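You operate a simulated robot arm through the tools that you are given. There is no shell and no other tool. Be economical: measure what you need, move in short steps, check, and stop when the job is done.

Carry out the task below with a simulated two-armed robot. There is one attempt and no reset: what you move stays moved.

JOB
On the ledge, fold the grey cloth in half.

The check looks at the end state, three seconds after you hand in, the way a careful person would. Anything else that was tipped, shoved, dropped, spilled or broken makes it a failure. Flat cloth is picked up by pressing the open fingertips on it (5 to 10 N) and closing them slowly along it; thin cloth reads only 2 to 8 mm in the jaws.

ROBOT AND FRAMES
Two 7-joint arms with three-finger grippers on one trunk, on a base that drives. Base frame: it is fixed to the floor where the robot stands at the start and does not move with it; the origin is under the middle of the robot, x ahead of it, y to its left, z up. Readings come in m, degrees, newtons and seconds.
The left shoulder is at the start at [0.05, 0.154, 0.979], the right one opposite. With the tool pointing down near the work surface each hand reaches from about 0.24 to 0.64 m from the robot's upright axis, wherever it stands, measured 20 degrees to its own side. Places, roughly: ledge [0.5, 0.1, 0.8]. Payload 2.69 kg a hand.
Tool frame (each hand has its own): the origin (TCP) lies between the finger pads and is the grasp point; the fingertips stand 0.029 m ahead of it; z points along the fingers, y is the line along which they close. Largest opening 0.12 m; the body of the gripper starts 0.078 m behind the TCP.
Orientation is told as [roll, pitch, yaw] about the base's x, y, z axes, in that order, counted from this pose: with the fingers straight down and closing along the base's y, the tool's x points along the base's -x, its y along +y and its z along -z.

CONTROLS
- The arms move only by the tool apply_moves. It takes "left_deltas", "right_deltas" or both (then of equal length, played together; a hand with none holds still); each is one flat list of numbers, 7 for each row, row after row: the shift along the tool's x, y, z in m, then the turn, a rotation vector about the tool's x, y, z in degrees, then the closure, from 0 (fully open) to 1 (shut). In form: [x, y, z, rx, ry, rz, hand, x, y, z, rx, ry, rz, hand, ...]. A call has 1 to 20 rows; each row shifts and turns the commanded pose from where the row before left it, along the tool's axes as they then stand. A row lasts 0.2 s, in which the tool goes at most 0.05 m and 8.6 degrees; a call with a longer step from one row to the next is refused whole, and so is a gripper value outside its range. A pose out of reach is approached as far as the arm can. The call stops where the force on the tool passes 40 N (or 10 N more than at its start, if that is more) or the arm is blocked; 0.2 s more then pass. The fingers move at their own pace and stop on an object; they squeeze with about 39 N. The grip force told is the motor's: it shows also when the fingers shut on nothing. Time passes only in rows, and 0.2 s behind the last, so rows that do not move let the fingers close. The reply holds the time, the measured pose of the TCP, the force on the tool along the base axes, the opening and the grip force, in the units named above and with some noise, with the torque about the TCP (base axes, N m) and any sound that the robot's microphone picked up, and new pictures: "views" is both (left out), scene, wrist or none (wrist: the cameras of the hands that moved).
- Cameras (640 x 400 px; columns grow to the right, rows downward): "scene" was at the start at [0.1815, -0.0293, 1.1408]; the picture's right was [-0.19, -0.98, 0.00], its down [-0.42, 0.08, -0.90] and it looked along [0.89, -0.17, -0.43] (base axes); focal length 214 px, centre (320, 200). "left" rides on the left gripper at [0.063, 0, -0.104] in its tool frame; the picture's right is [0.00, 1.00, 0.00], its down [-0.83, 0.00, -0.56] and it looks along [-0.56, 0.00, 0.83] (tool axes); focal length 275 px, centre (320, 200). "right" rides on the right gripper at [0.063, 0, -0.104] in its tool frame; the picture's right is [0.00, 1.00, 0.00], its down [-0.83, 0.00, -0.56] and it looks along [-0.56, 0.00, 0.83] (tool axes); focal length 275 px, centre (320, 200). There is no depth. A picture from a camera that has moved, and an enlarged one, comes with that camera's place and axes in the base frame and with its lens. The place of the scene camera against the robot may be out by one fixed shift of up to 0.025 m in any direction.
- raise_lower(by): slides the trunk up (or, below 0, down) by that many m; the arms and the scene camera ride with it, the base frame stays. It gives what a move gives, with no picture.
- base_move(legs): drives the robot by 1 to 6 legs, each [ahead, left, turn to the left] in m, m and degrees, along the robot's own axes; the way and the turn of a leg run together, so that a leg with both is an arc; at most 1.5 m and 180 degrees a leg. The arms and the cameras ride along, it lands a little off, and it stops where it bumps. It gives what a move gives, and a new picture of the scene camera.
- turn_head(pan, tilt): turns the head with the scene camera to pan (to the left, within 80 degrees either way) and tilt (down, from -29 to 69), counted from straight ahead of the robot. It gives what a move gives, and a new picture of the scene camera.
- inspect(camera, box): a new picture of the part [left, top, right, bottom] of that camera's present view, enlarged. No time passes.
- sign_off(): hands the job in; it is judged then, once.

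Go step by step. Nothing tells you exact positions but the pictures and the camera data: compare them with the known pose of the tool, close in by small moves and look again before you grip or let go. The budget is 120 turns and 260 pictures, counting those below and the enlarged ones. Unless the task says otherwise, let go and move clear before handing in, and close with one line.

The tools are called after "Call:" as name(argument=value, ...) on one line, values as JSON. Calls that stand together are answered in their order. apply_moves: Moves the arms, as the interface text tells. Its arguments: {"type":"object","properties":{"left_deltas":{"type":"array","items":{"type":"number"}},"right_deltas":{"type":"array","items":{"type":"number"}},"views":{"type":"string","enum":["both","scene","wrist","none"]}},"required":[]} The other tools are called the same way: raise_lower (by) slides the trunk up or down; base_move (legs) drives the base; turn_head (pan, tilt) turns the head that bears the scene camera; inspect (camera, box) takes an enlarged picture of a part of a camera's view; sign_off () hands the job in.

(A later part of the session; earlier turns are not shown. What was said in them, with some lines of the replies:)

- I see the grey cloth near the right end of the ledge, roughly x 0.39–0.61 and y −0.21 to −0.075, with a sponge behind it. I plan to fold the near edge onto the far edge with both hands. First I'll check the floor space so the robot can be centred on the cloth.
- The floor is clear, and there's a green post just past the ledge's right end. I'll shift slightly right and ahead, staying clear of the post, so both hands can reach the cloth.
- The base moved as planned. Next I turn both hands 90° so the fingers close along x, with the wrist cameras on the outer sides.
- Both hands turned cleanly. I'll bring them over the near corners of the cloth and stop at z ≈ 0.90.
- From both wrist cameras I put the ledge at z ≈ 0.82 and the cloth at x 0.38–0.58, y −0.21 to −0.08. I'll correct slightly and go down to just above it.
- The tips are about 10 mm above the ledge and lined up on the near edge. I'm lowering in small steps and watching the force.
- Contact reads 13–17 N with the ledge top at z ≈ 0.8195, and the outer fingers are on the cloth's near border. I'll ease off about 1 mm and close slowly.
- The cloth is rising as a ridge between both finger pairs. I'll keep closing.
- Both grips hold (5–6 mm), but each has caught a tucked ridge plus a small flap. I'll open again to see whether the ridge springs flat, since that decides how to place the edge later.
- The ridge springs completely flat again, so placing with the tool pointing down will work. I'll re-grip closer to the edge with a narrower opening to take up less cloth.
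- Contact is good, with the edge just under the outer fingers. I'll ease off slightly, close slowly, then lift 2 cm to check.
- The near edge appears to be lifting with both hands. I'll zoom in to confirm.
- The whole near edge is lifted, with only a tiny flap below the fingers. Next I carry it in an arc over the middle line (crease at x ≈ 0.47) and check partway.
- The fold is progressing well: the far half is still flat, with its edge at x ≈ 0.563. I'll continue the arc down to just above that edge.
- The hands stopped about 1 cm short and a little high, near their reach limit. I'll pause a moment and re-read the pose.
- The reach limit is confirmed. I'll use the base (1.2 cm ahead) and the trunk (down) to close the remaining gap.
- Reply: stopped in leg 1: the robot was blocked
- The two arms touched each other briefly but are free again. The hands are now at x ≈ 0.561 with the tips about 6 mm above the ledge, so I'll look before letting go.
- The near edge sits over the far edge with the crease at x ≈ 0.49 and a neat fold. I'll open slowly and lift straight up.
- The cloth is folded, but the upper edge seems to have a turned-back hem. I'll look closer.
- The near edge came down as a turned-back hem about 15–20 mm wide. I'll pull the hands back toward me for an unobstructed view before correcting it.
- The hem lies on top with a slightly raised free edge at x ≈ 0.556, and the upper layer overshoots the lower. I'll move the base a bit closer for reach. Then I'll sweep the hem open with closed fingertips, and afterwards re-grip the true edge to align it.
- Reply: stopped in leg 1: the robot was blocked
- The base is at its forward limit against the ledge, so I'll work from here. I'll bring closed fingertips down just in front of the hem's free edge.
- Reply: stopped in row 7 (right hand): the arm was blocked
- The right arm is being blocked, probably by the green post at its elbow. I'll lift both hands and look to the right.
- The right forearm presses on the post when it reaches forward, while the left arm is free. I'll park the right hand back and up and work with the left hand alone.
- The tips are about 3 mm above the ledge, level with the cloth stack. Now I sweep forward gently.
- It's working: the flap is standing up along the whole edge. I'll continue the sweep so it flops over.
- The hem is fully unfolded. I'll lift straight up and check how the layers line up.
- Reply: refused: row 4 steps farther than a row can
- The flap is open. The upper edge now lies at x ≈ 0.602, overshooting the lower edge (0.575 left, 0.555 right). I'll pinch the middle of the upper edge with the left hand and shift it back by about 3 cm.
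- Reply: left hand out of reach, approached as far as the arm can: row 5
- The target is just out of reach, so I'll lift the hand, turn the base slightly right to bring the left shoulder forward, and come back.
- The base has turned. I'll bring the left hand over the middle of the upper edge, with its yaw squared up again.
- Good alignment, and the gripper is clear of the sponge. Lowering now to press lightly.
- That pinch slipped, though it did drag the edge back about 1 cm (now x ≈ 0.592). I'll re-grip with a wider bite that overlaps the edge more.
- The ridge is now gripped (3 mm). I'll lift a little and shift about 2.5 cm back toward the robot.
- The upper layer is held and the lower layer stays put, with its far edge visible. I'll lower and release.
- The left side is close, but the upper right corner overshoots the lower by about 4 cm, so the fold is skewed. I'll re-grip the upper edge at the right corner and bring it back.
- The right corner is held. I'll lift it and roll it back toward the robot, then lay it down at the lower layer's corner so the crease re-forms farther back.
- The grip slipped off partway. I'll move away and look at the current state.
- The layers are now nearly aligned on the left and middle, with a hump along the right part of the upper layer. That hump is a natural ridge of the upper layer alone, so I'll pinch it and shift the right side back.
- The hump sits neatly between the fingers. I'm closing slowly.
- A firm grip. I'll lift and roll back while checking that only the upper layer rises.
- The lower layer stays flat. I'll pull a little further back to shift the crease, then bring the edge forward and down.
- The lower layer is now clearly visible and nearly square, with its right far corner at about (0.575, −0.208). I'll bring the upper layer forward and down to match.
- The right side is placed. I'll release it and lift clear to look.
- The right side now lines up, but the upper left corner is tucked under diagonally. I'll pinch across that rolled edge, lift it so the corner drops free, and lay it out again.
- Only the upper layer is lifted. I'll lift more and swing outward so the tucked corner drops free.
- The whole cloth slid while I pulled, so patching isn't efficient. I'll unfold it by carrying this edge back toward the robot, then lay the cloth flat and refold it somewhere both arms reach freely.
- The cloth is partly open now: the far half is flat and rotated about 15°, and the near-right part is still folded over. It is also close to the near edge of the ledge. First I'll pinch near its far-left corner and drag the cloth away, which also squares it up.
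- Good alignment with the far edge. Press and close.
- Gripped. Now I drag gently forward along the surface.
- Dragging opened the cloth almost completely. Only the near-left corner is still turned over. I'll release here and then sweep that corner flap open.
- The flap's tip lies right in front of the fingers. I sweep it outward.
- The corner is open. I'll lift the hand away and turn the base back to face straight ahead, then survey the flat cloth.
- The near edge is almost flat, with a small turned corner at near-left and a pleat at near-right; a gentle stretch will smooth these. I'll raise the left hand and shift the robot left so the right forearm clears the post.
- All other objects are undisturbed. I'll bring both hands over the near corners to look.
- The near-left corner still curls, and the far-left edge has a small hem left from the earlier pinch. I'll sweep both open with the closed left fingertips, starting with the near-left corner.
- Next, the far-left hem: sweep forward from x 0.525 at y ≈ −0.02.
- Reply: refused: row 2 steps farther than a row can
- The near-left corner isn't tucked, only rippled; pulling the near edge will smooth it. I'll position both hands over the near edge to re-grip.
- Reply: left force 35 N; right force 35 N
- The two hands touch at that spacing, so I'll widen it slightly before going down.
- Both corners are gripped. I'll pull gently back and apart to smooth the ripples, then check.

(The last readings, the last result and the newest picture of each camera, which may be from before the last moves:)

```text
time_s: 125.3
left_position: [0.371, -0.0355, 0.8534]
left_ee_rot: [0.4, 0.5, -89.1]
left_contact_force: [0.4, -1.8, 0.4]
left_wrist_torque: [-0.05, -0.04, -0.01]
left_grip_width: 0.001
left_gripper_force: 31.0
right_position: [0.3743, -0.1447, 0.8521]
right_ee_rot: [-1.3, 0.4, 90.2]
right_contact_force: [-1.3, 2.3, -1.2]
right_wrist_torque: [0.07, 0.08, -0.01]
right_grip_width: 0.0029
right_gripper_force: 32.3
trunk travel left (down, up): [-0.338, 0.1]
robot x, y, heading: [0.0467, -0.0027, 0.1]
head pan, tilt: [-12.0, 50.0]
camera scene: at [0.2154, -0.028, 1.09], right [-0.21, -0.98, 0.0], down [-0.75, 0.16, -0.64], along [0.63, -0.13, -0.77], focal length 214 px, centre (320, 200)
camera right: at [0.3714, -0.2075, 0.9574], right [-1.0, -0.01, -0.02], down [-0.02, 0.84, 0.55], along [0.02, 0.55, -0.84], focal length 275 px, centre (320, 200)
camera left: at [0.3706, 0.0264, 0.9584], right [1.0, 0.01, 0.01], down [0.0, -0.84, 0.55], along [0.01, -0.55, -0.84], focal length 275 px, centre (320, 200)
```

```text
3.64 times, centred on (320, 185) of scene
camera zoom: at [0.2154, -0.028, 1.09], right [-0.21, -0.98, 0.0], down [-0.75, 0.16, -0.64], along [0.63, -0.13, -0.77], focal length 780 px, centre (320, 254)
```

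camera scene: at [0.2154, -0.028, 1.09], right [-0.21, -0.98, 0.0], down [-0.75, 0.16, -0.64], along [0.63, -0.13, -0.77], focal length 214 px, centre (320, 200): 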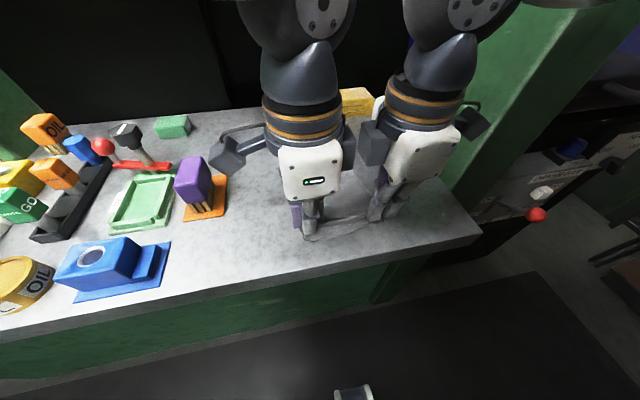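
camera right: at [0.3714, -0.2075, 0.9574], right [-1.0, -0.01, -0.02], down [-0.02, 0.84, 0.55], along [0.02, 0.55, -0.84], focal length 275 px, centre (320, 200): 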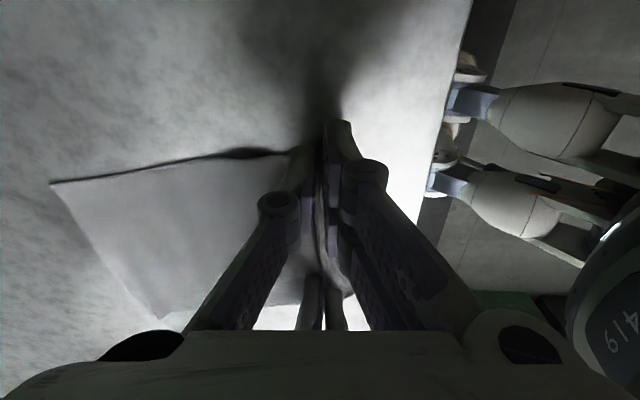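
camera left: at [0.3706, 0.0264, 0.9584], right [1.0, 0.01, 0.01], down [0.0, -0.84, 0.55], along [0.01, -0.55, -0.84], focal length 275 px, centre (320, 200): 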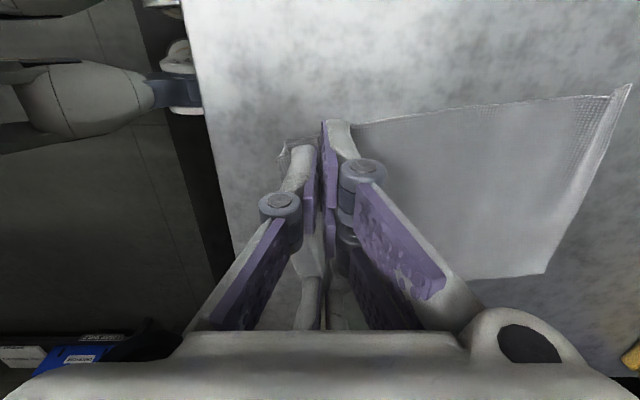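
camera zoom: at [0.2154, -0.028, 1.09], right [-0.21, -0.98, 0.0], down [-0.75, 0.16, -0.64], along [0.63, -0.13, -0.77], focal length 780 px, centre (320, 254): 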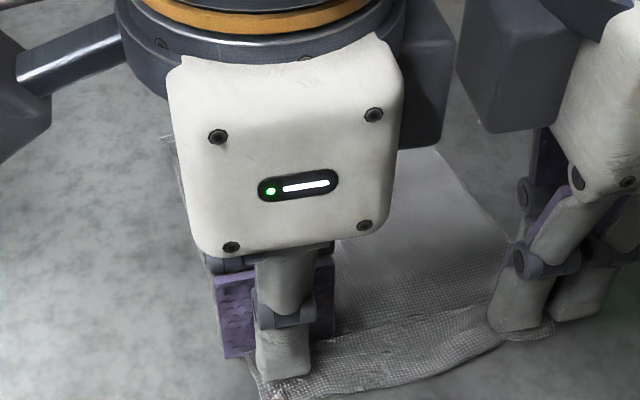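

The cloth is now smooth. Far edge: x ≈ 0.52 (left) to 0.535 (right). I'll carry the near edge over in an arc with both hands, stopping low above the far half.

Call:
apply_moves(left_deltas=[0, 0.003, -0.0105, 0, 0, 0, 1, 0, 0.003, -0.0105, 0, 0, 0, 1, 0, 0.0075, -0.01, 0, 0, 0, 1, 0, 0.0075, -0.01, 0, 0, 0, 1, 0, 0.01, -0.005, 0, 0, 0, 1, 0, 0.01, -0.005, 0, 0, 0, 1, 0, 0.01, -0.002, 0, 0, 0, 1, 0, 0.01, -0.002, 0, 0, 0, 1, 0, 0.01, 0.0025, 0, 0, 0, 1, 0, 0.01, 0.0025, 0, 0, 0, 1, 0, 0.01, 0.005, 0, 0, 0, 1, 0, 0.01, 0.005, 0, 0, 0, 1, 0, 0, 0, 0, 0, 0, 1], right_deltas=[0, -0.0035, -0.0105, 0, 0, 0, 1, 0, -0.0035, -0.0105, 0, 0, 0, 1, 0, -0.008, -0.01, 0, 0, 0, 1, 0, -0.008, -0.01, 0, 0, 0, 1, 0, -0.01075, -0.005, 0, 0, 0, 1, 0, -0.01075, -0.005, 0, 0, 0, 1, 0, -0.01075, -0.002, 0, 0, 0, 1, 0, -0.01075, -0.002, 0, 0, 0, 1, 0, -0.011, 0.0025, 0, 0, 0, 1, 0, -0.011, 0.0025, 0, 0, 0, 1, 0, -0.011, 0.005, 0, 0, 0, 1, 0, -0.011, 0.005, 0, 0, 0, 1, 0, 0, 0, 0, 0, 0, 1], views="both")

Call:
inspect(camera="scene", box=[255, 120, 385, 230])

```text
time_s: 128.1
left_position: [0.4715, -0.0358, 0.8937]
left_ee_rot: [0.4, 0.5, -89.1]
left_contact_force: [-0.2, -2.8, 1.3]
left_wrist_torque: [-0.03, 0.01, 0.0]
left_grip_width: 0.0021
left_gripper_force: 32.5
right_position: [0.4837, -0.1446, 0.8965]
right_ee_rot: [-1.4, 0.4, 90.1]
right_contact_force: [-0.9, 1.9, -0.8]
right_wrist_torque: [0.05, 0.04, -0.01]
right_grip_width: 0.0027
right_gripper_force: 33.6
trunk travel left (down, up): [-0.338, 0.1]
robot x, y, heading: [0.0453, 0.0046, 0.0]
head pan, tilt: [-12.0, 50.0]
camera scene: at [0.2153, -0.028, 1.0901], right [-0.21, -0.98, 0.0], down [-0.75, 0.16, -0.64], along [0.63, -0.13, -0.77], focal length 214 px, centre (320, 200)
camera right: at [0.4811, -0.207, 1.0006], right [-1.0, -0.01, -0.02], down [-0.02, 0.84, 0.55], along [0.02, 0.55, -0.84], focal length 275 px, centre (320, 200)
camera left: at [0.4717, 0.0267, 0.9993], right [1.0, 0.01, 0.01], down [0.0, -0.84, 0.55], along [0.01, -0.55, -0.84], focal length 275 px, centre (320, 200)
```

scene: 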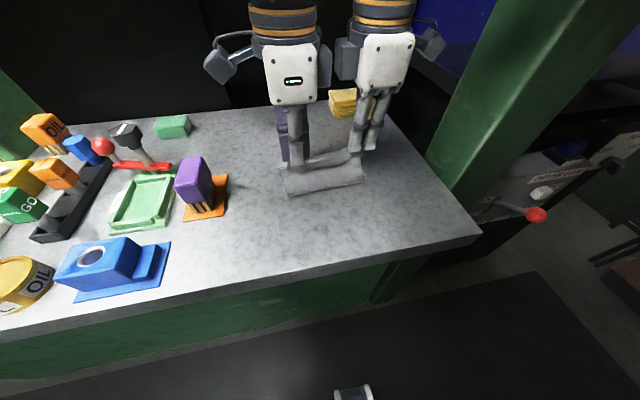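
right: 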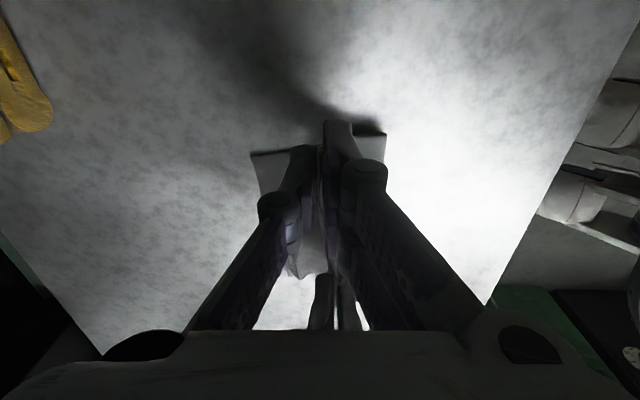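
left: 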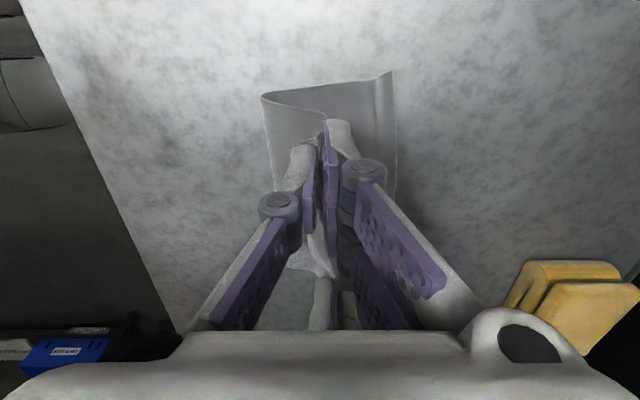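

```text
3.64 times, centred on (320, 175) of scene
camera zoom: at [0.2153, -0.028, 1.0901], right [-0.21, -0.98, 0.0], down [-0.75, 0.16, -0.64], along [0.63, -0.13, -0.77], focal length 780 px, centre (320, 291)
```

zoom: 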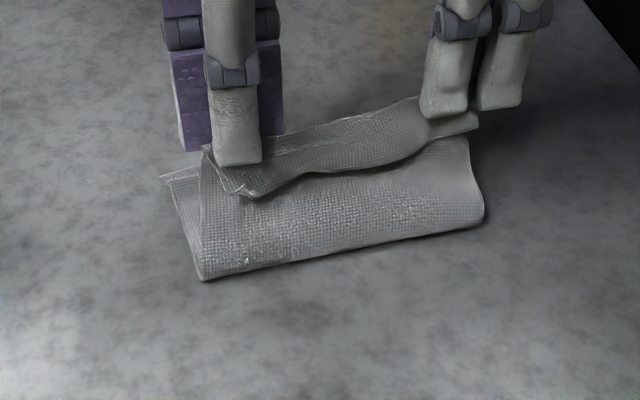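

An excellent, even fold so far, with both arms free. I'll lower the edge the rest of the way, keeping it slightly back so the crease settles at mid-length.

Call:
apply_moves(left_deltas=[0, 0.003, 0.006, 0, 0, 0, 1, 0, 0.003, 0.007, 0, 0, 0, 1, 0, 0.003, 0.007, 0, 0, 0, 1, 0, 0.002, 0.007, 0, 0, 0, 1, 0, 0, 0.004, 0, 0, 0, 1, 0, 0, 0, 0, 0, 0, 0.93, 0, 0, 0, 0, 0, 0, 0.86, 0, 0, 0, 0, 0, 0, 0.8, 0, 0, 0, 0, 0, 0, 0.75, 0, 0, -0.004, 0, 0, 0, 0.75, 0, 0.003, -0.005, 0, 0, 0, 0.75, 0, 0.004, -0.006, 0, 0, 0, 0.75, 0, 0.004, -0.01, 0, 0, 0, 0.75, 0, 0, -0.03, 0, 0, 0, 0.75, 0, 0, -0.03, 0, 0, 0, 0.75], right_deltas=[0, -0.004, 0.006, 0, 0, 0, 1, 0, -0.004, 0.007, 0, 0, 0, 1, 0, -0.004, 0.007, 0, 0, 0, 1, 0, -0.003, 0.008, 0, 0, 0, 1, 0, 0, 0.006, 0, 0, 0, 1, 0, 0, 0, 0, 0, 0, 0.93, 0, 0, 0, 0, 0, 0, 0.86, 0, 0, 0, 0, 0, 0, 0.8, 0, 0, 0, 0, 0, 0, 0.75, 0, 0, -0.004, 0, 0, 0, 0.75, 0, -0.003, -0.005, 0, 0, 0, 0.75, 0, -0.004, -0.006, 0, 0, 0, 0.75, 0, -0.004, -0.01, 0, 0, 0, 0.75, 0, 0, -0.03, 0, 0, 0, 0.75, 0, 0, -0.03, 0, 0, 0, 0.75], views="wrist")

Call:
inspect(camera="scene", box=[255, 120, 385, 230])

```text
time_s: 131.3
left_position: [0.4922, -0.0354, 0.948]
left_ee_rot: [0.4, 0.5, -89.1]
left_contact_force: [-0.6, 0.4, -0.5]
left_wrist_torque: [0.0, 0.0, 0.0]
left_grip_width: 0.03
left_gripper_force: 0.1
right_position: [0.5081, -0.1441, 0.9474]
right_ee_rot: [-1.4, 0.4, 90.1]
right_contact_force: [0.3, 0.1, -0.4]
right_wrist_torque: [0.01, 0.02, -0.03]
right_grip_width: 0.0299
right_gripper_force: 0.0
trunk travel left (down, up): [-0.338, 0.1]
robot x, y, heading: [0.0425, 0.0003, -0.1]
head pan, tilt: [-12.0, 50.0]
camera right: at [0.5052, -0.2065, 1.0522], right [-1.0, -0.01, -0.02], down [-0.02, 0.84, 0.55], along [0.02, 0.55, -0.84], focal length 275 px, centre (320, 200)
camera left: at [0.4924, 0.0265, 1.0538], right [1.0, 0.01, 0.01], down [0.0, -0.84, 0.55], along [0.01, -0.55, -0.84], focal length 275 px, centre (320, 200)
```

right: 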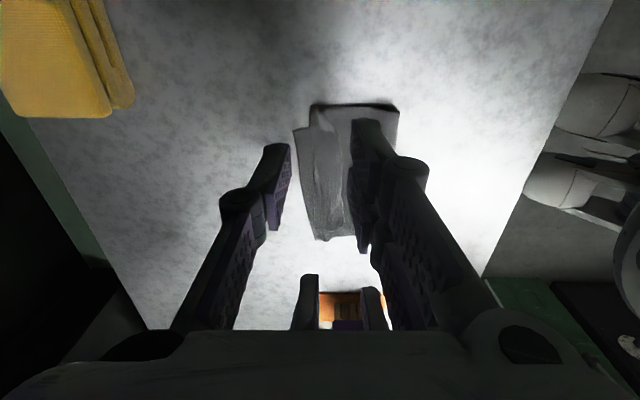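
left: 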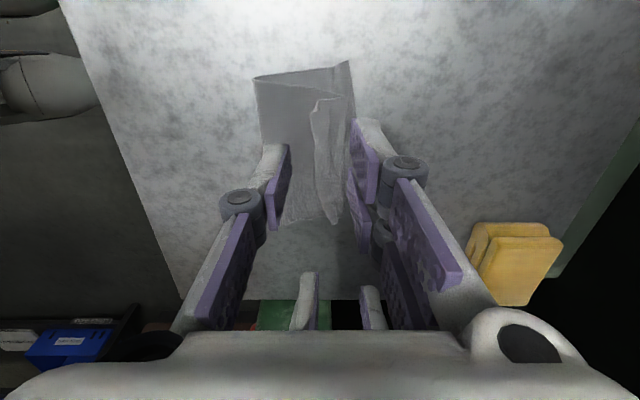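

```text
3.64 times, centred on (320, 175) of scene
camera zoom: at [0.2151, -0.028, 1.0901], right [-0.21, -0.98, 0.0], down [-0.75, 0.16, -0.64], along [0.63, -0.13, -0.77], focal length 780 px, centre (320, 291)
```

zoom: 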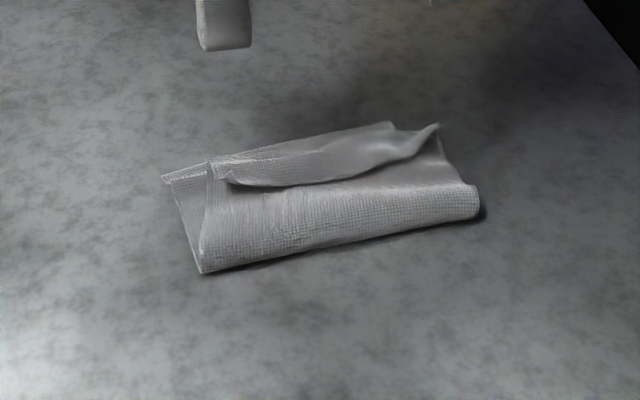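

The edge came down with a raised hem, which I know how to open. I'll sweep both hands forward together with closed fingertips.

Call:
apply_moves(left_deltas=[-0.005, -0.027, 0, 0, 0, 0, 1, 0, 0, 0.03, 0, 0, 0, 1, 0, 0, 0.03, 0, 0, 0, 1, 0, 0, 0.025, 0, 0, 0, 1, 0, 0, 0.01, 0, 0, 0, 1, 0, 0.0065, 0, 0, 0, 0, 1, 0, 0.0065, 0, 0, 0, 0, 1, 0, 0.0065, 0, 0, 0, 0, 1, 0, 0.0065, 0, 0, 0, 0, 1, 0, 0.0065, 0, 0, 0, 0, 1], right_deltas=[0, 0.043, 0, 0, 0, 0, 1, 0, 0, 0.03, 0, 0, 0, 1, 0, 0, 0.03, 0, 0, 0, 1, 0, 0, 0.025, 0, 0, 0, 1, 0, 0, 0.01, 0, 0, 0, 1, 0, -0.0065, 0, 0, 0, 0, 1, 0, -0.0065, 0, 0, 0, 0, 1, 0, -0.0065, 0, 0, 0, 0, 1, 0, -0.0065, 0, 0, 0, 0, 1, 0, -0.0065, 0, 0, 0, 0, 1], views="wrist")

Call:
inspect(camera="scene", box=[255, 120, 385, 230])

```text
time_s: 133.5
left_position: [0.5001, -0.0386, 0.8535]
left_ee_rot: [0.5, 0.6, -89.2]
left_contact_force: [0.7, -0.3, -1.2]
left_wrist_torque: [0.03, -0.01, 0.01]
left_grip_width: 0.0001
left_gripper_force: 28.8
right_position: [0.4986, -0.1446, 0.853]
right_ee_rot: [-1.3, 0.4, 90.2]
right_contact_force: [0.7, -0.3, 0.4]
right_wrist_torque: [-0.02, -0.06, 0.0]
right_grip_width: 0.0
right_gripper_force: 28.6
trunk travel left (down, up): [-0.338, 0.1]
robot x, y, heading: [0.0431, -0.0013, -0.1]
head pan, tilt: [-12.0, 50.0]
camera right: at [0.4975, -0.2075, 0.9564], right [-1.0, -0.01, -0.02], down [-0.02, 0.84, 0.55], along [0.02, 0.55, -0.84], focal length 275 px, centre (320, 200)
camera left: at [0.4999, 0.0228, 0.9583], right [1.0, 0.01, 0.01], down [0.01, -0.84, 0.55], along [0.01, -0.55, -0.84], focal length 275 px, centre (320, 200)
```

right: 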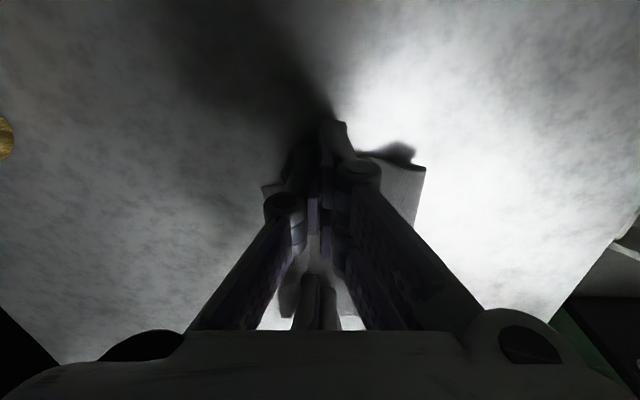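
left: 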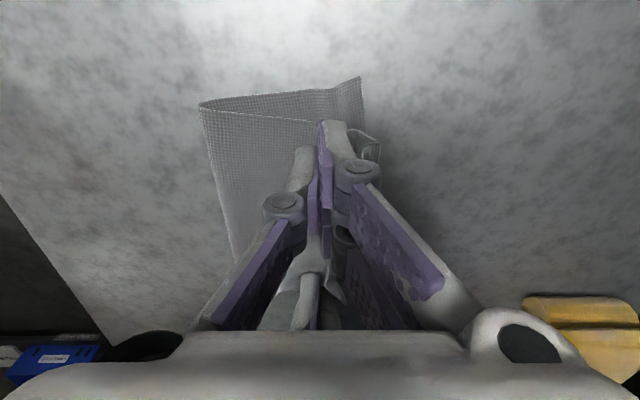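

```text
3.64 times, centred on (320, 175) of scene
camera zoom: at [0.2155, -0.028, 1.09], right [-0.21, -0.98, 0.0], down [-0.75, 0.16, -0.64], along [0.63, -0.13, -0.77], focal length 780 px, centre (320, 291)
```

zoom: 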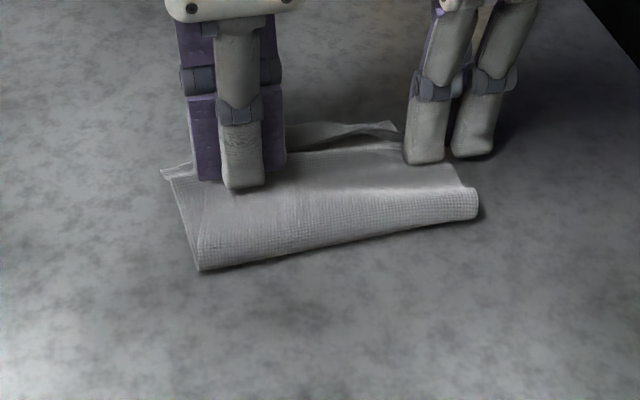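

The hem is flipping over as planned, so I'll continue the sweep.

Call:
apply_moves(left_deltas=[0, 0.006, 0, 0, 0, 0, 1, 0, 0.006, 0, 0, 0, 0, 1, 0, 0.006, -0.0005, 0, 0, 0, 1, 0, 0.006, -0.001, 0, 0, 0, 1, 0, 0.006, -0.001, 0, 0, 0, 1, 0, 0, -0.02, 0, 0, 0, 1, 0, 0, -0.03, 0, 0, 0, 1, 0, 0, -0.03, 0, 0, 0, 0.8, 0.01, -0.03, -0.02, 0, 0, 0, 0.8, 0.015, -0.04, 0, 0, 0, 0, 0.8], right_deltas=[0, -0.006, 0, 0, 0, 0, 1, 0, -0.006, 0, 0, 0, 0, 1, 0, -0.006, -0.0005, 0, 0, 0, 1, 0, -0.006, -0.001, 0, 0, 0, 1, 0, -0.006, -0.001, 0, 0, 0, 1, 0, 0, -0.02, 0, 0, 0, 1, 0, 0, -0.03, 0, 0, 0, 1, 0, 0, -0.03, 0, 0, 0, 0.8, 0.01, 0.03, -0.02, 0, 0, 0, 0.8, 0.015, 0.04, 0, 0, 0, 0, 0.8], views="wrist")

Call:
inspect(camera="scene", box=[265, 130, 375, 220])

```text
time_s: 135.7
left_position: [0.459, -0.0168, 0.9562]
left_ee_rot: [0.5, 0.6, -89.1]
left_contact_force: [-0.2, 0.6, 0.5]
left_wrist_torque: [-0.01, 0.01, -0.01]
left_grip_width: 0.0241
left_gripper_force: 0.1
right_position: [0.4575, -0.1691, 0.9553]
right_ee_rot: [-1.4, 0.6, 90.1]
right_contact_force: [-0.6, 0.2, 0.8]
right_wrist_torque: [0.01, -0.05, 0.0]
right_grip_width: 0.0239
right_gripper_force: 0.2
trunk travel left (down, up): [-0.338, 0.1]
robot x, y, heading: [0.0442, 0.0025, -0.1]
head pan, tilt: [-12.0, 50.0]
camera right: at [0.4542, -0.2316, 1.0588], right [-1.0, -0.01, -0.03], down [-0.02, 0.84, 0.55], along [0.02, 0.55, -0.84], focal length 275 px, centre (320, 200)
camera left: at [0.4581, 0.0455, 1.0616], right [1.0, 0.01, 0.01], down [0.0, -0.84, 0.55], along [0.01, -0.55, -0.84], focal length 275 px, centre (320, 200)
```

right: 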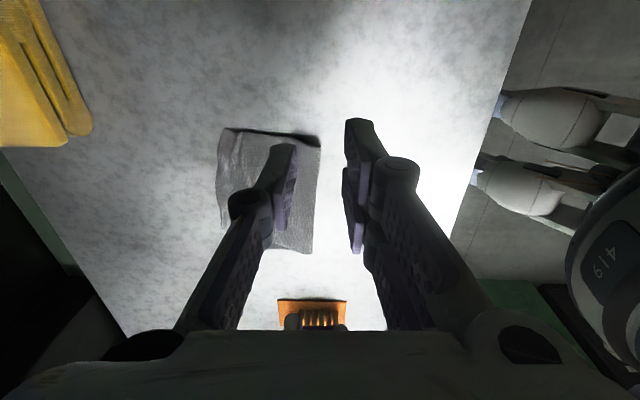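
left: 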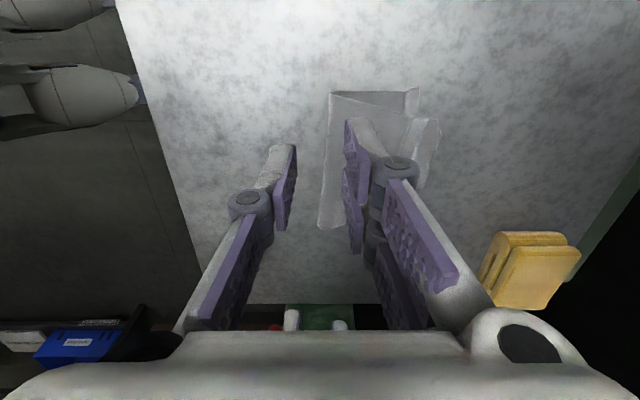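

```text
4.44 times, centred on (320, 175) of scene
camera zoom: at [0.2149, -0.0278, 1.0901], right [-0.21, -0.98, 0.0], down [-0.75, 0.16, -0.64], along [0.63, -0.13, -0.77], focal length 953 px, centre (320, 311)
```

zoom: 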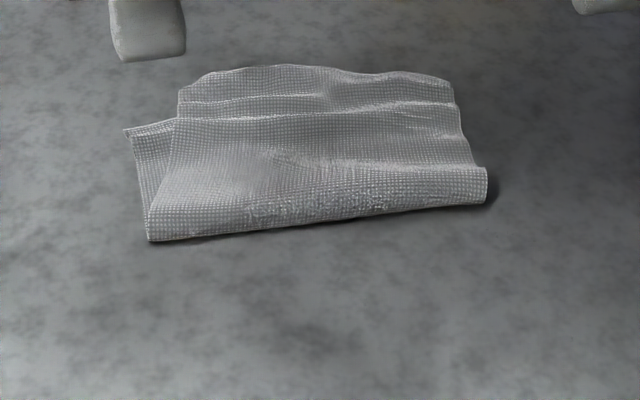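

The hem is open and the fold is nearly complete. The upper layer overshoots about 2 cm at far-left and sits about 2 cm too far right. I'll grip the upper layer's far-left edge and nudge it back and to the left.

Call:
apply_moves(left_deltas=[-0.0087, 0.0293, 0.0253, 0, 0, 0, 0.81, -0.0087, 0.0293, 0.0253, 0, 0, 0, 0.81, -0.0087, 0.0293, 0.0253, 0, 0, 0, 0.81, 0, 0, 0, 0, 0, 0, 0.81], views="wrist")

Call:
inspect(camera="left", box=[200, 40, 420, 260])

```text
time_s: 136.7
left_position: [0.5466, -0.0407, 0.8787]
left_ee_rot: [0.4, 0.6, -89.2]
left_contact_force: [-1.1, 0.0, 0.1]
left_wrist_torque: [0.01, -0.01, -0.01]
left_grip_width: 0.023
left_gripper_force: 0.1
right_position: [0.4571, -0.1693, 0.9545]
right_ee_rot: [-1.5, 0.4, 90.1]
right_contact_force: [-0.2, 0.3, -1.6]
right_wrist_torque: [0.02, 0.01, -0.01]
right_grip_width: 0.0239
right_gripper_force: 0.0
trunk travel left (down, up): [-0.338, 0.1]
robot x, y, heading: [0.0455, 0.0008, 0.0]
head pan, tilt: [-12.0, 50.0]
camera left: at [0.5469, 0.0218, 0.9856], right [1.0, 0.01, 0.01], down [0.0, -0.84, 0.55], along [0.01, -0.55, -0.84], focal length 275 px, centre (320, 200)
```

left: 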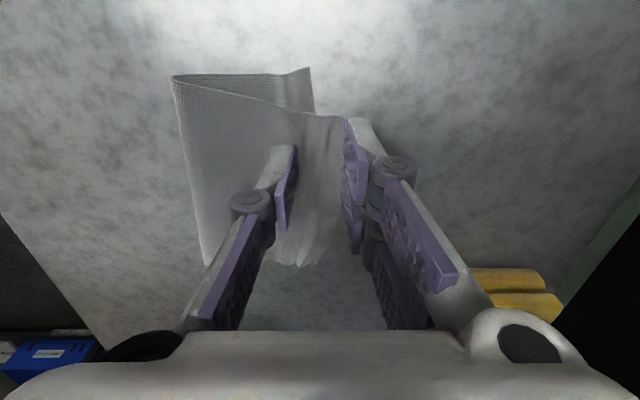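

```text
1.82 times, centred on (310, 150) of left
camera zoom: at [0.5469, 0.0218, 0.9856], right [1.0, 0.01, 0.01], down [0.0, -0.84, 0.55], along [0.01, -0.55, -0.84], focal length 500 px, centre (338, 291)
```

zoom: 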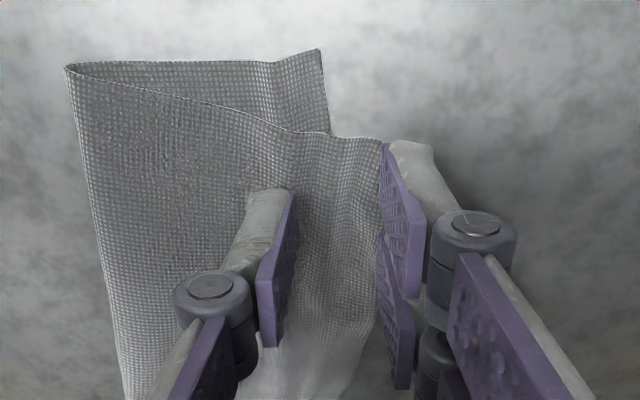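

Call:
apply_moves(left_deltas=[0, 0, 0.012, 0, 0, 0, 0.81, 0, 0, 0.01, 0, 0, 0, 0.81, 0, 0, 0.005, 0, 0, 0, 0.81, 0, 0, 0.0015, 0, 0, 0, 0.81, 0, 0, 0, 0, 0, 0, 0.81], views="none")

Call:
apply_moves(left_deltas=[0, 0, 0.0007, 0, 0, 0, 0.82, 0, 0, 0, 0, 0, 0, 0.84, 0, 0, 0, 0, 0, 0, 0.86, 0, 0, 0, 0, 0, 0, 0.88, 0, 0, 0, 0, 0, 0, 0.9, 0, 0, 0, 0, 0, 0, 0.92, 0, 0, 0, 0, 0, 0, 0.94, 0, 0, 0, 0, 0, 0, 0.96, 0, 0, 0, 0, 0, 0, 0.98, 0, 0, 0, 0, 0, 0, 1, 0, 0, 0, 0, 0, 0, 1, 0, -0.002, -0.006, 0, 0, 0, 1, 0, -0.002, -0.006, 0, 0, 0, 1], views="wrist")

Call:
inspect(camera="scene", box=[265, 130, 375, 220])

```text
time_s: 137.9
left_position: [0.5474, -0.0402, 0.8507]
left_ee_rot: [0.4, 0.5, -89.2]
left_contact_force: [-0.7, 0.5, -0.5]
left_wrist_torque: [-0.01, -0.02, 0.0]
left_grip_width: 0.0229
left_gripper_force: 0.1
right_position: [0.4583, -0.1688, 0.9531]
right_ee_rot: [-1.5, 0.4, 90.1]
right_contact_force: [-0.4, 0.0, 0.0]
right_wrist_torque: [0.04, -0.01, 0.0]
right_grip_width: 0.0239
right_gripper_force: 0.0
trunk travel left (down, up): [-0.338, 0.1]
robot x, y, heading: [0.0457, 0.0032, -0.0]
head pan, tilt: [-12.0, 50.0]
```

```text
time_s: 140.7
left_position: [0.5438, -0.0397, 0.8619]
left_ee_rot: [0.4, 0.5, -89.1]
left_contact_force: [2.1, 0.1, -2.6]
left_wrist_torque: [0.05, -0.02, 0.01]
left_grip_width: 0.0035
left_gripper_force: 32.9
right_position: [0.4588, -0.1677, 0.9544]
right_ee_rot: [-1.4, 0.4, 90.2]
right_contact_force: [0.2, 0.6, -0.5]
right_wrist_torque: [0.01, -0.03, -0.03]
right_grip_width: 0.0239
right_gripper_force: 0.1
trunk travel left (down, up): [-0.338, 0.1]
robot x, y, heading: [0.043, -0.0003, 0.0]
head pan, tilt: [-12.0, 50.0]
camera left: at [0.5434, 0.022, 0.9682], right [1.0, 0.01, 0.01], down [0.01, -0.84, 0.55], along [0.01, -0.55, -0.84], focal length 275 px, centre (320, 200)
```

left: 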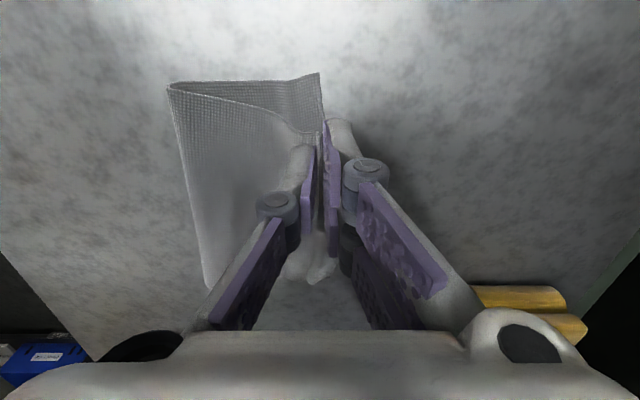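

```text
4.44 times, centred on (320, 175) of scene
camera zoom: at [0.2154, -0.028, 1.09], right [-0.21, -0.98, 0.0], down [-0.75, 0.16, -0.64], along [0.63, -0.13, -0.77], focal length 953 px, centre (320, 311)
```

zoom: 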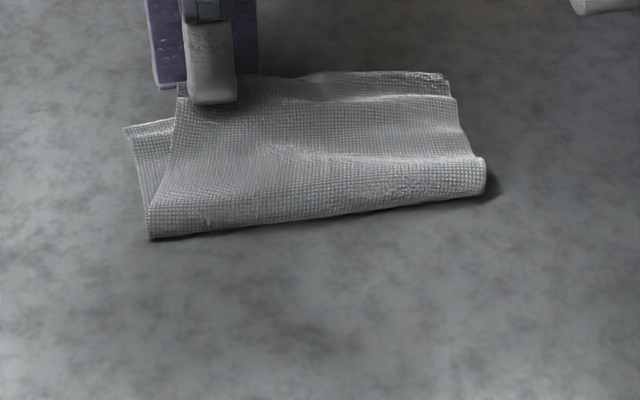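

Gripped. I'll shift it 2 cm left and 1.5 cm back with a slight rotation, then set it down and release.

Call:
apply_moves(left_deltas=[0.006, -0.003, -0.004, 0, 0, -2, 1, 0.006, -0.004, 0, 0, 0, -2, 1, 0.006, -0.004, 0, 0, 0, -2, 1, 0.005, -0.004, 0, 0, 0, -2, 1, 0, 0, 0, 0, 0, 0, 1], views="wrist")

Call:
inspect(camera="scene", box=[265, 130, 375, 220])

```text
time_s: 141.9
left_position: [0.5282, -0.0193, 0.865]
left_ee_rot: [0.4, 0.5, -81.2]
left_contact_force: [-2.0, -0.1, 2.6]
left_wrist_torque: [-0.18, 0.73, -0.04]
left_grip_width: 0.0022
left_gripper_force: 31.4
right_position: [0.4578, -0.1685, 0.9538]
right_ee_rot: [-1.3, 0.4, 90.0]
right_contact_force: [0.3, 0.0, -0.3]
right_wrist_torque: [0.01, 0.02, -0.05]
right_grip_width: 0.0238
right_gripper_force: 0.2
trunk travel left (down, up): [-0.338, 0.1]
robot x, y, heading: [0.0453, -0.0019, 0.1]
head pan, tilt: [-12.0, 50.0]
camera left: at [0.5182, 0.0427, 0.9722], right [0.99, 0.15, 0.01], down [0.12, -0.83, 0.55], along [0.09, -0.54, -0.84], focal length 275 px, centre (320, 200)
```

left: 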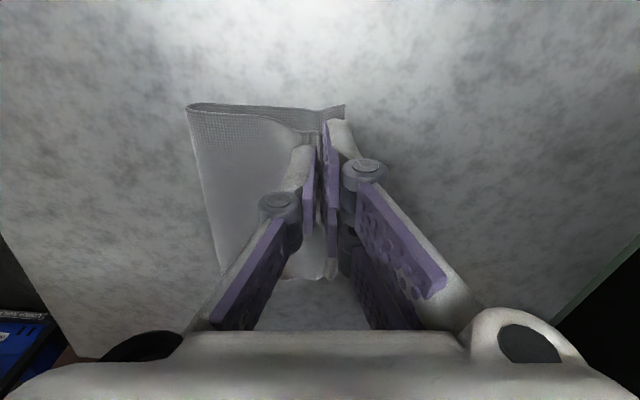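

```text
4.44 times, centred on (320, 175) of scene
camera zoom: at [0.2155, -0.028, 1.09], right [-0.21, -0.98, 0.0], down [-0.75, 0.16, -0.64], along [0.63, -0.13, -0.77], focal length 953 px, centre (320, 311)
```

zoom: 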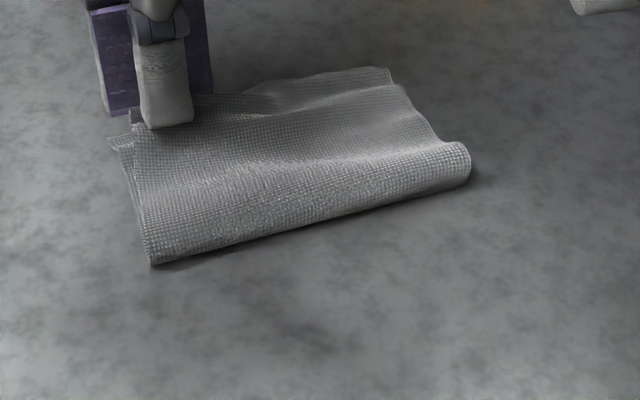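

Now the left sides line up well. Set down and release.

Call:
apply_moves(left_deltas=[0, 0, 0.006, 0, 0, 0, 1, 0, 0, 0.005, 0, 0, 0, 1, 0, 0, 0, 0, 0, 0, 0.92, 0, 0, 0, 0, 0, 0, 0.85, 0, 0, 0, 0, 0, 0, 0.8, 0, 0, -0.004, 0, 0, 0, 0.76, 0, 0, -0.01, 0, 0, 0, 0.76, 0, 0, -0.03, 0, 0, 0, 0.76, 0, 0, -0.04, 0, 0, 0, 0.76, 0.02, -0.04, 0, 0, 0, 0, 0.76, 0.01, -0.045, 0, 0, 0, 0, 0.76], views="wrist")

Call:
inspect(camera="scene", box=[265, 130, 375, 220])

Call:
inspect(camera="right", box=[180, 80, 340, 260])

```text
time_s: 144.3
left_position: [0.4372, -0.001, 0.9389]
left_ee_rot: [0.7, 0.5, -81.0]
left_contact_force: [-0.4, -0.4, 0.0]
left_wrist_torque: [0.0, -0.02, -0.02]
left_grip_width: 0.029
left_gripper_force: 0.0
right_position: [0.4576, -0.1695, 0.9535]
right_ee_rot: [-1.3, 0.4, 90.1]
right_contact_force: [0.1, 0.1, -0.6]
right_wrist_torque: [0.0, -0.03, 0.0]
right_grip_width: 0.0235
right_gripper_force: 0.0
trunk travel left (down, up): [-0.338, 0.1]
robot x, y, heading: [0.0451, -0.0002, 0.2]
head pan, tilt: [-12.0, 50.0]
camera left: at [0.4279, 0.0597, 1.0451], right [0.99, 0.15, 0.01], down [0.12, -0.83, 0.55], along [0.09, -0.54, -0.84], focal length 275 px, centre (320, 200)
```

left: 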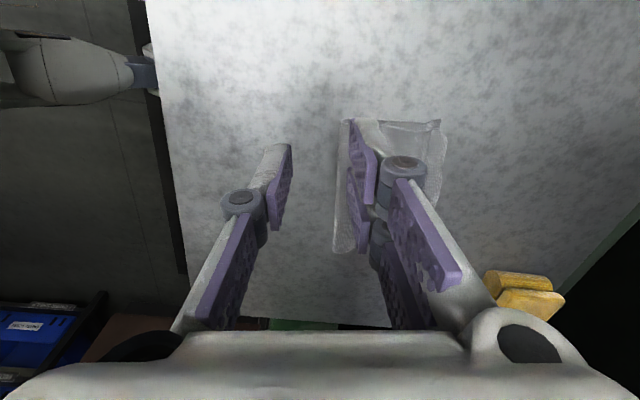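

```text
4.44 times, centred on (320, 175) of scene
camera zoom: at [0.215, -0.0281, 1.0901], right [-0.21, -0.98, 0.0], down [-0.75, 0.16, -0.64], along [0.63, -0.13, -0.77], focal length 953 px, centre (320, 311)
```

zoom: 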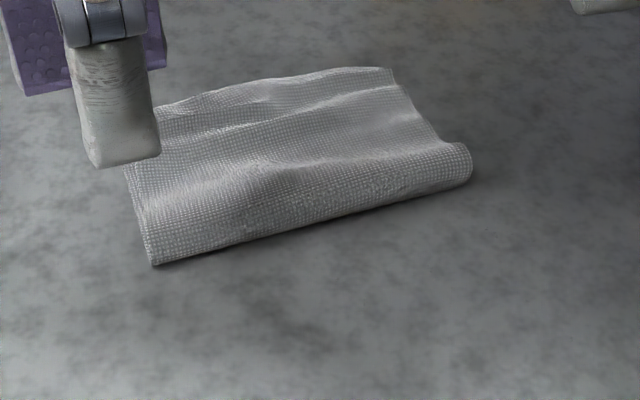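

```text
2.22 times, centred on (260, 170) of right
camera zoom: at [0.4547, -0.2316, 1.0584], right [-1.0, -0.01, -0.02], down [-0.02, 0.84, 0.55], along [0.02, 0.55, -0.84], focal length 612 px, centre (453, 267)
```

zoom: 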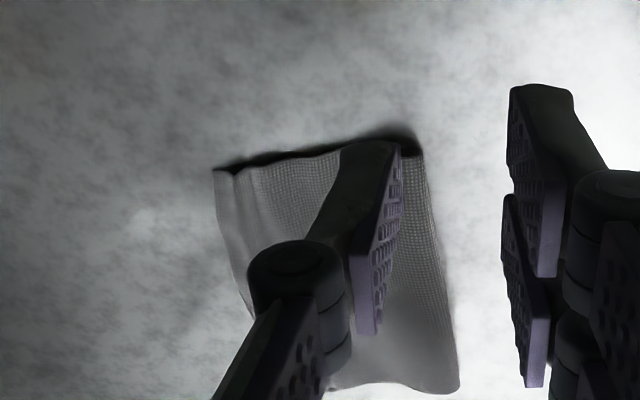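

It looks like a clean half fold. I'll retract both hands to get a full view.

Call:
apply_moves(left_deltas=[0.01, -0.03, -0.03, 0, 0, 0, 0.76, 0.01, -0.04, -0.02, 0, 0, 0, 0.76, 0, -0.04, -0.02, 0, 0, 0, 0.76], right_deltas=[0.01, 0.04, -0.02, 0, 0, 0, 0.76, 0.01, 0.04, -0.02, 0, 0, 0, 0.76, 0, 0.04, -0.02, 0, 0, 0, 0.76], views="both")

Call:
inspect(camera="scene", box=[270, 135, 370, 205])

Call:
inspect(camera="right", box=[60, 80, 260, 240])

Call:
inspect(camera="left", box=[400, 80, 600, 240])

```text
time_s: 145.1
left_position: [0.3281, 0.001, 1.0066]
left_ee_rot: [0.1, 0.5, -80.3]
left_contact_force: [-0.9, -0.3, -0.5]
left_wrist_torque: [0.0, 0.0, -0.04]
left_grip_width: 0.0289
left_gripper_force: 0.0
right_position: [0.3356, -0.1904, 1.0128]
right_ee_rot: [-1.4, 0.5, 90.2]
right_contact_force: [-0.7, 0.4, 0.1]
right_wrist_torque: [0.01, -0.04, -0.02]
right_grip_width: 0.0288
right_gripper_force: 0.0
trunk travel left (down, up): [-0.338, 0.1]
robot x, y, heading: [0.0451, 0.0005, 0.1]
head pan, tilt: [-12.0, 50.0]
camera scene: at [0.2271, -0.0317, 1.1188], right [-0.22, -0.98, 0.0], down [-0.5, 0.11, -0.86], along [0.84, -0.19, -0.51], focal length 214 px, centre (320, 200)
camera right: at [0.3327, -0.2528, 1.1165], right [-1.0, -0.01, -0.02], down [-0.02, 0.84, 0.55], along [0.02, 0.55, -0.84], focal length 275 px, centre (320, 200)
camera left: at [0.3185, 0.0628, 1.112], right [0.99, 0.16, 0.0], down [0.14, -0.82, 0.55], along [0.09, -0.54, -0.84], focal length 275 px, centre (320, 200)
```

scene: 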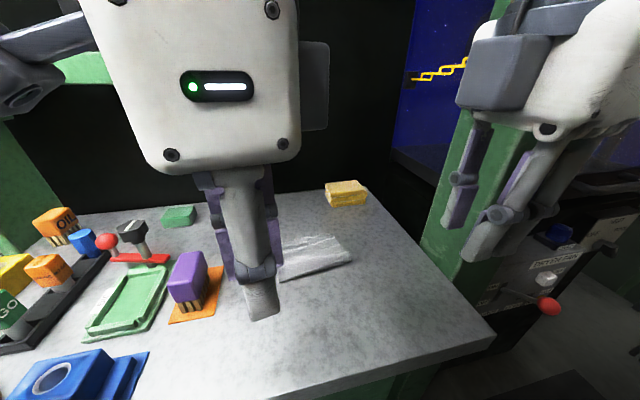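
right: 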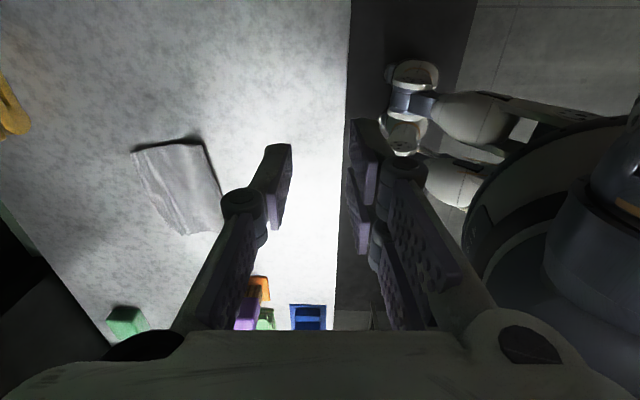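
left: 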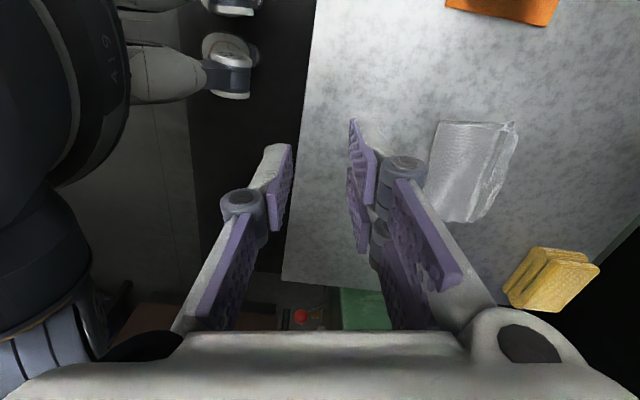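

```text
5.71 times, centred on (320, 170) of scene
camera zoom: at [0.2271, -0.0317, 1.1188], right [-0.22, -0.98, 0.0], down [-0.5, 0.11, -0.86], along [0.84, -0.19, -0.51], focal length 1226 px, centre (320, 371)
```

zoom: 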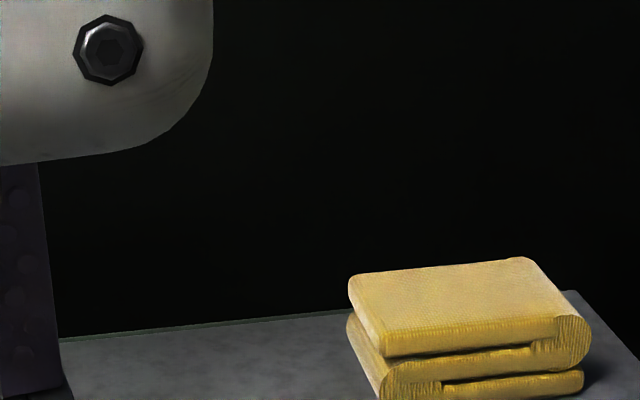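

```text
2.50 times, centred on (160, 160) of right
camera zoom: at [0.3327, -0.2528, 1.1165], right [-1.0, -0.01, -0.02], down [-0.02, 0.84, 0.55], along [0.02, 0.55, -0.84], focal length 688 px, centre (720, 300)
```

zoom: 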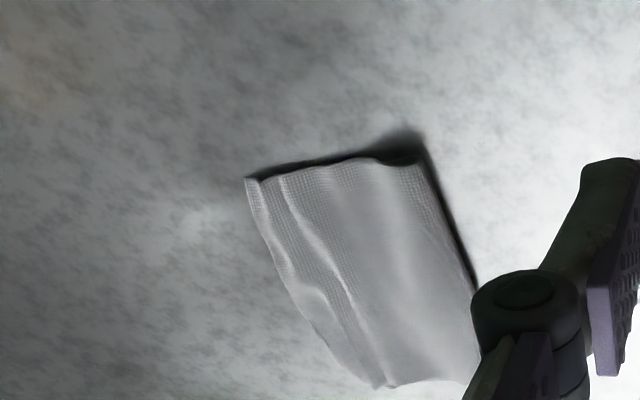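

```text
2.50 times, centred on (500, 160) of left
camera zoom: at [0.3185, 0.0628, 1.112], right [0.99, 0.16, 0.0], down [0.14, -0.82, 0.55], along [0.09, -0.54, -0.84], focal length 688 px, centre (-130, 300)
```

zoom: 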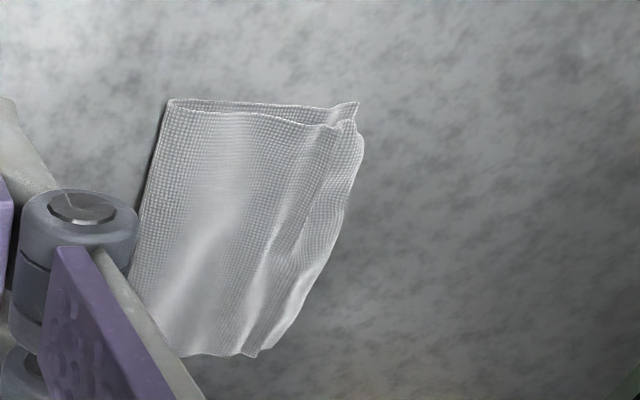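

The cloth now lies folded in half with both layers lined up. Both hands are open and clear, and everything else is where it was, so I'm handing in.

Call:
sign_off()

```text
The job is handed in.
```

The grey cloth is folded in half on the ledge and handed in. There are slight ripples and about 1–2 cm of mismatch between the layers. It lies roughly 4 cm closer to the front edge, about 10 cm left of its starting spot, and turned slightly. The other objects look unmoved, and both hands are open and clear.
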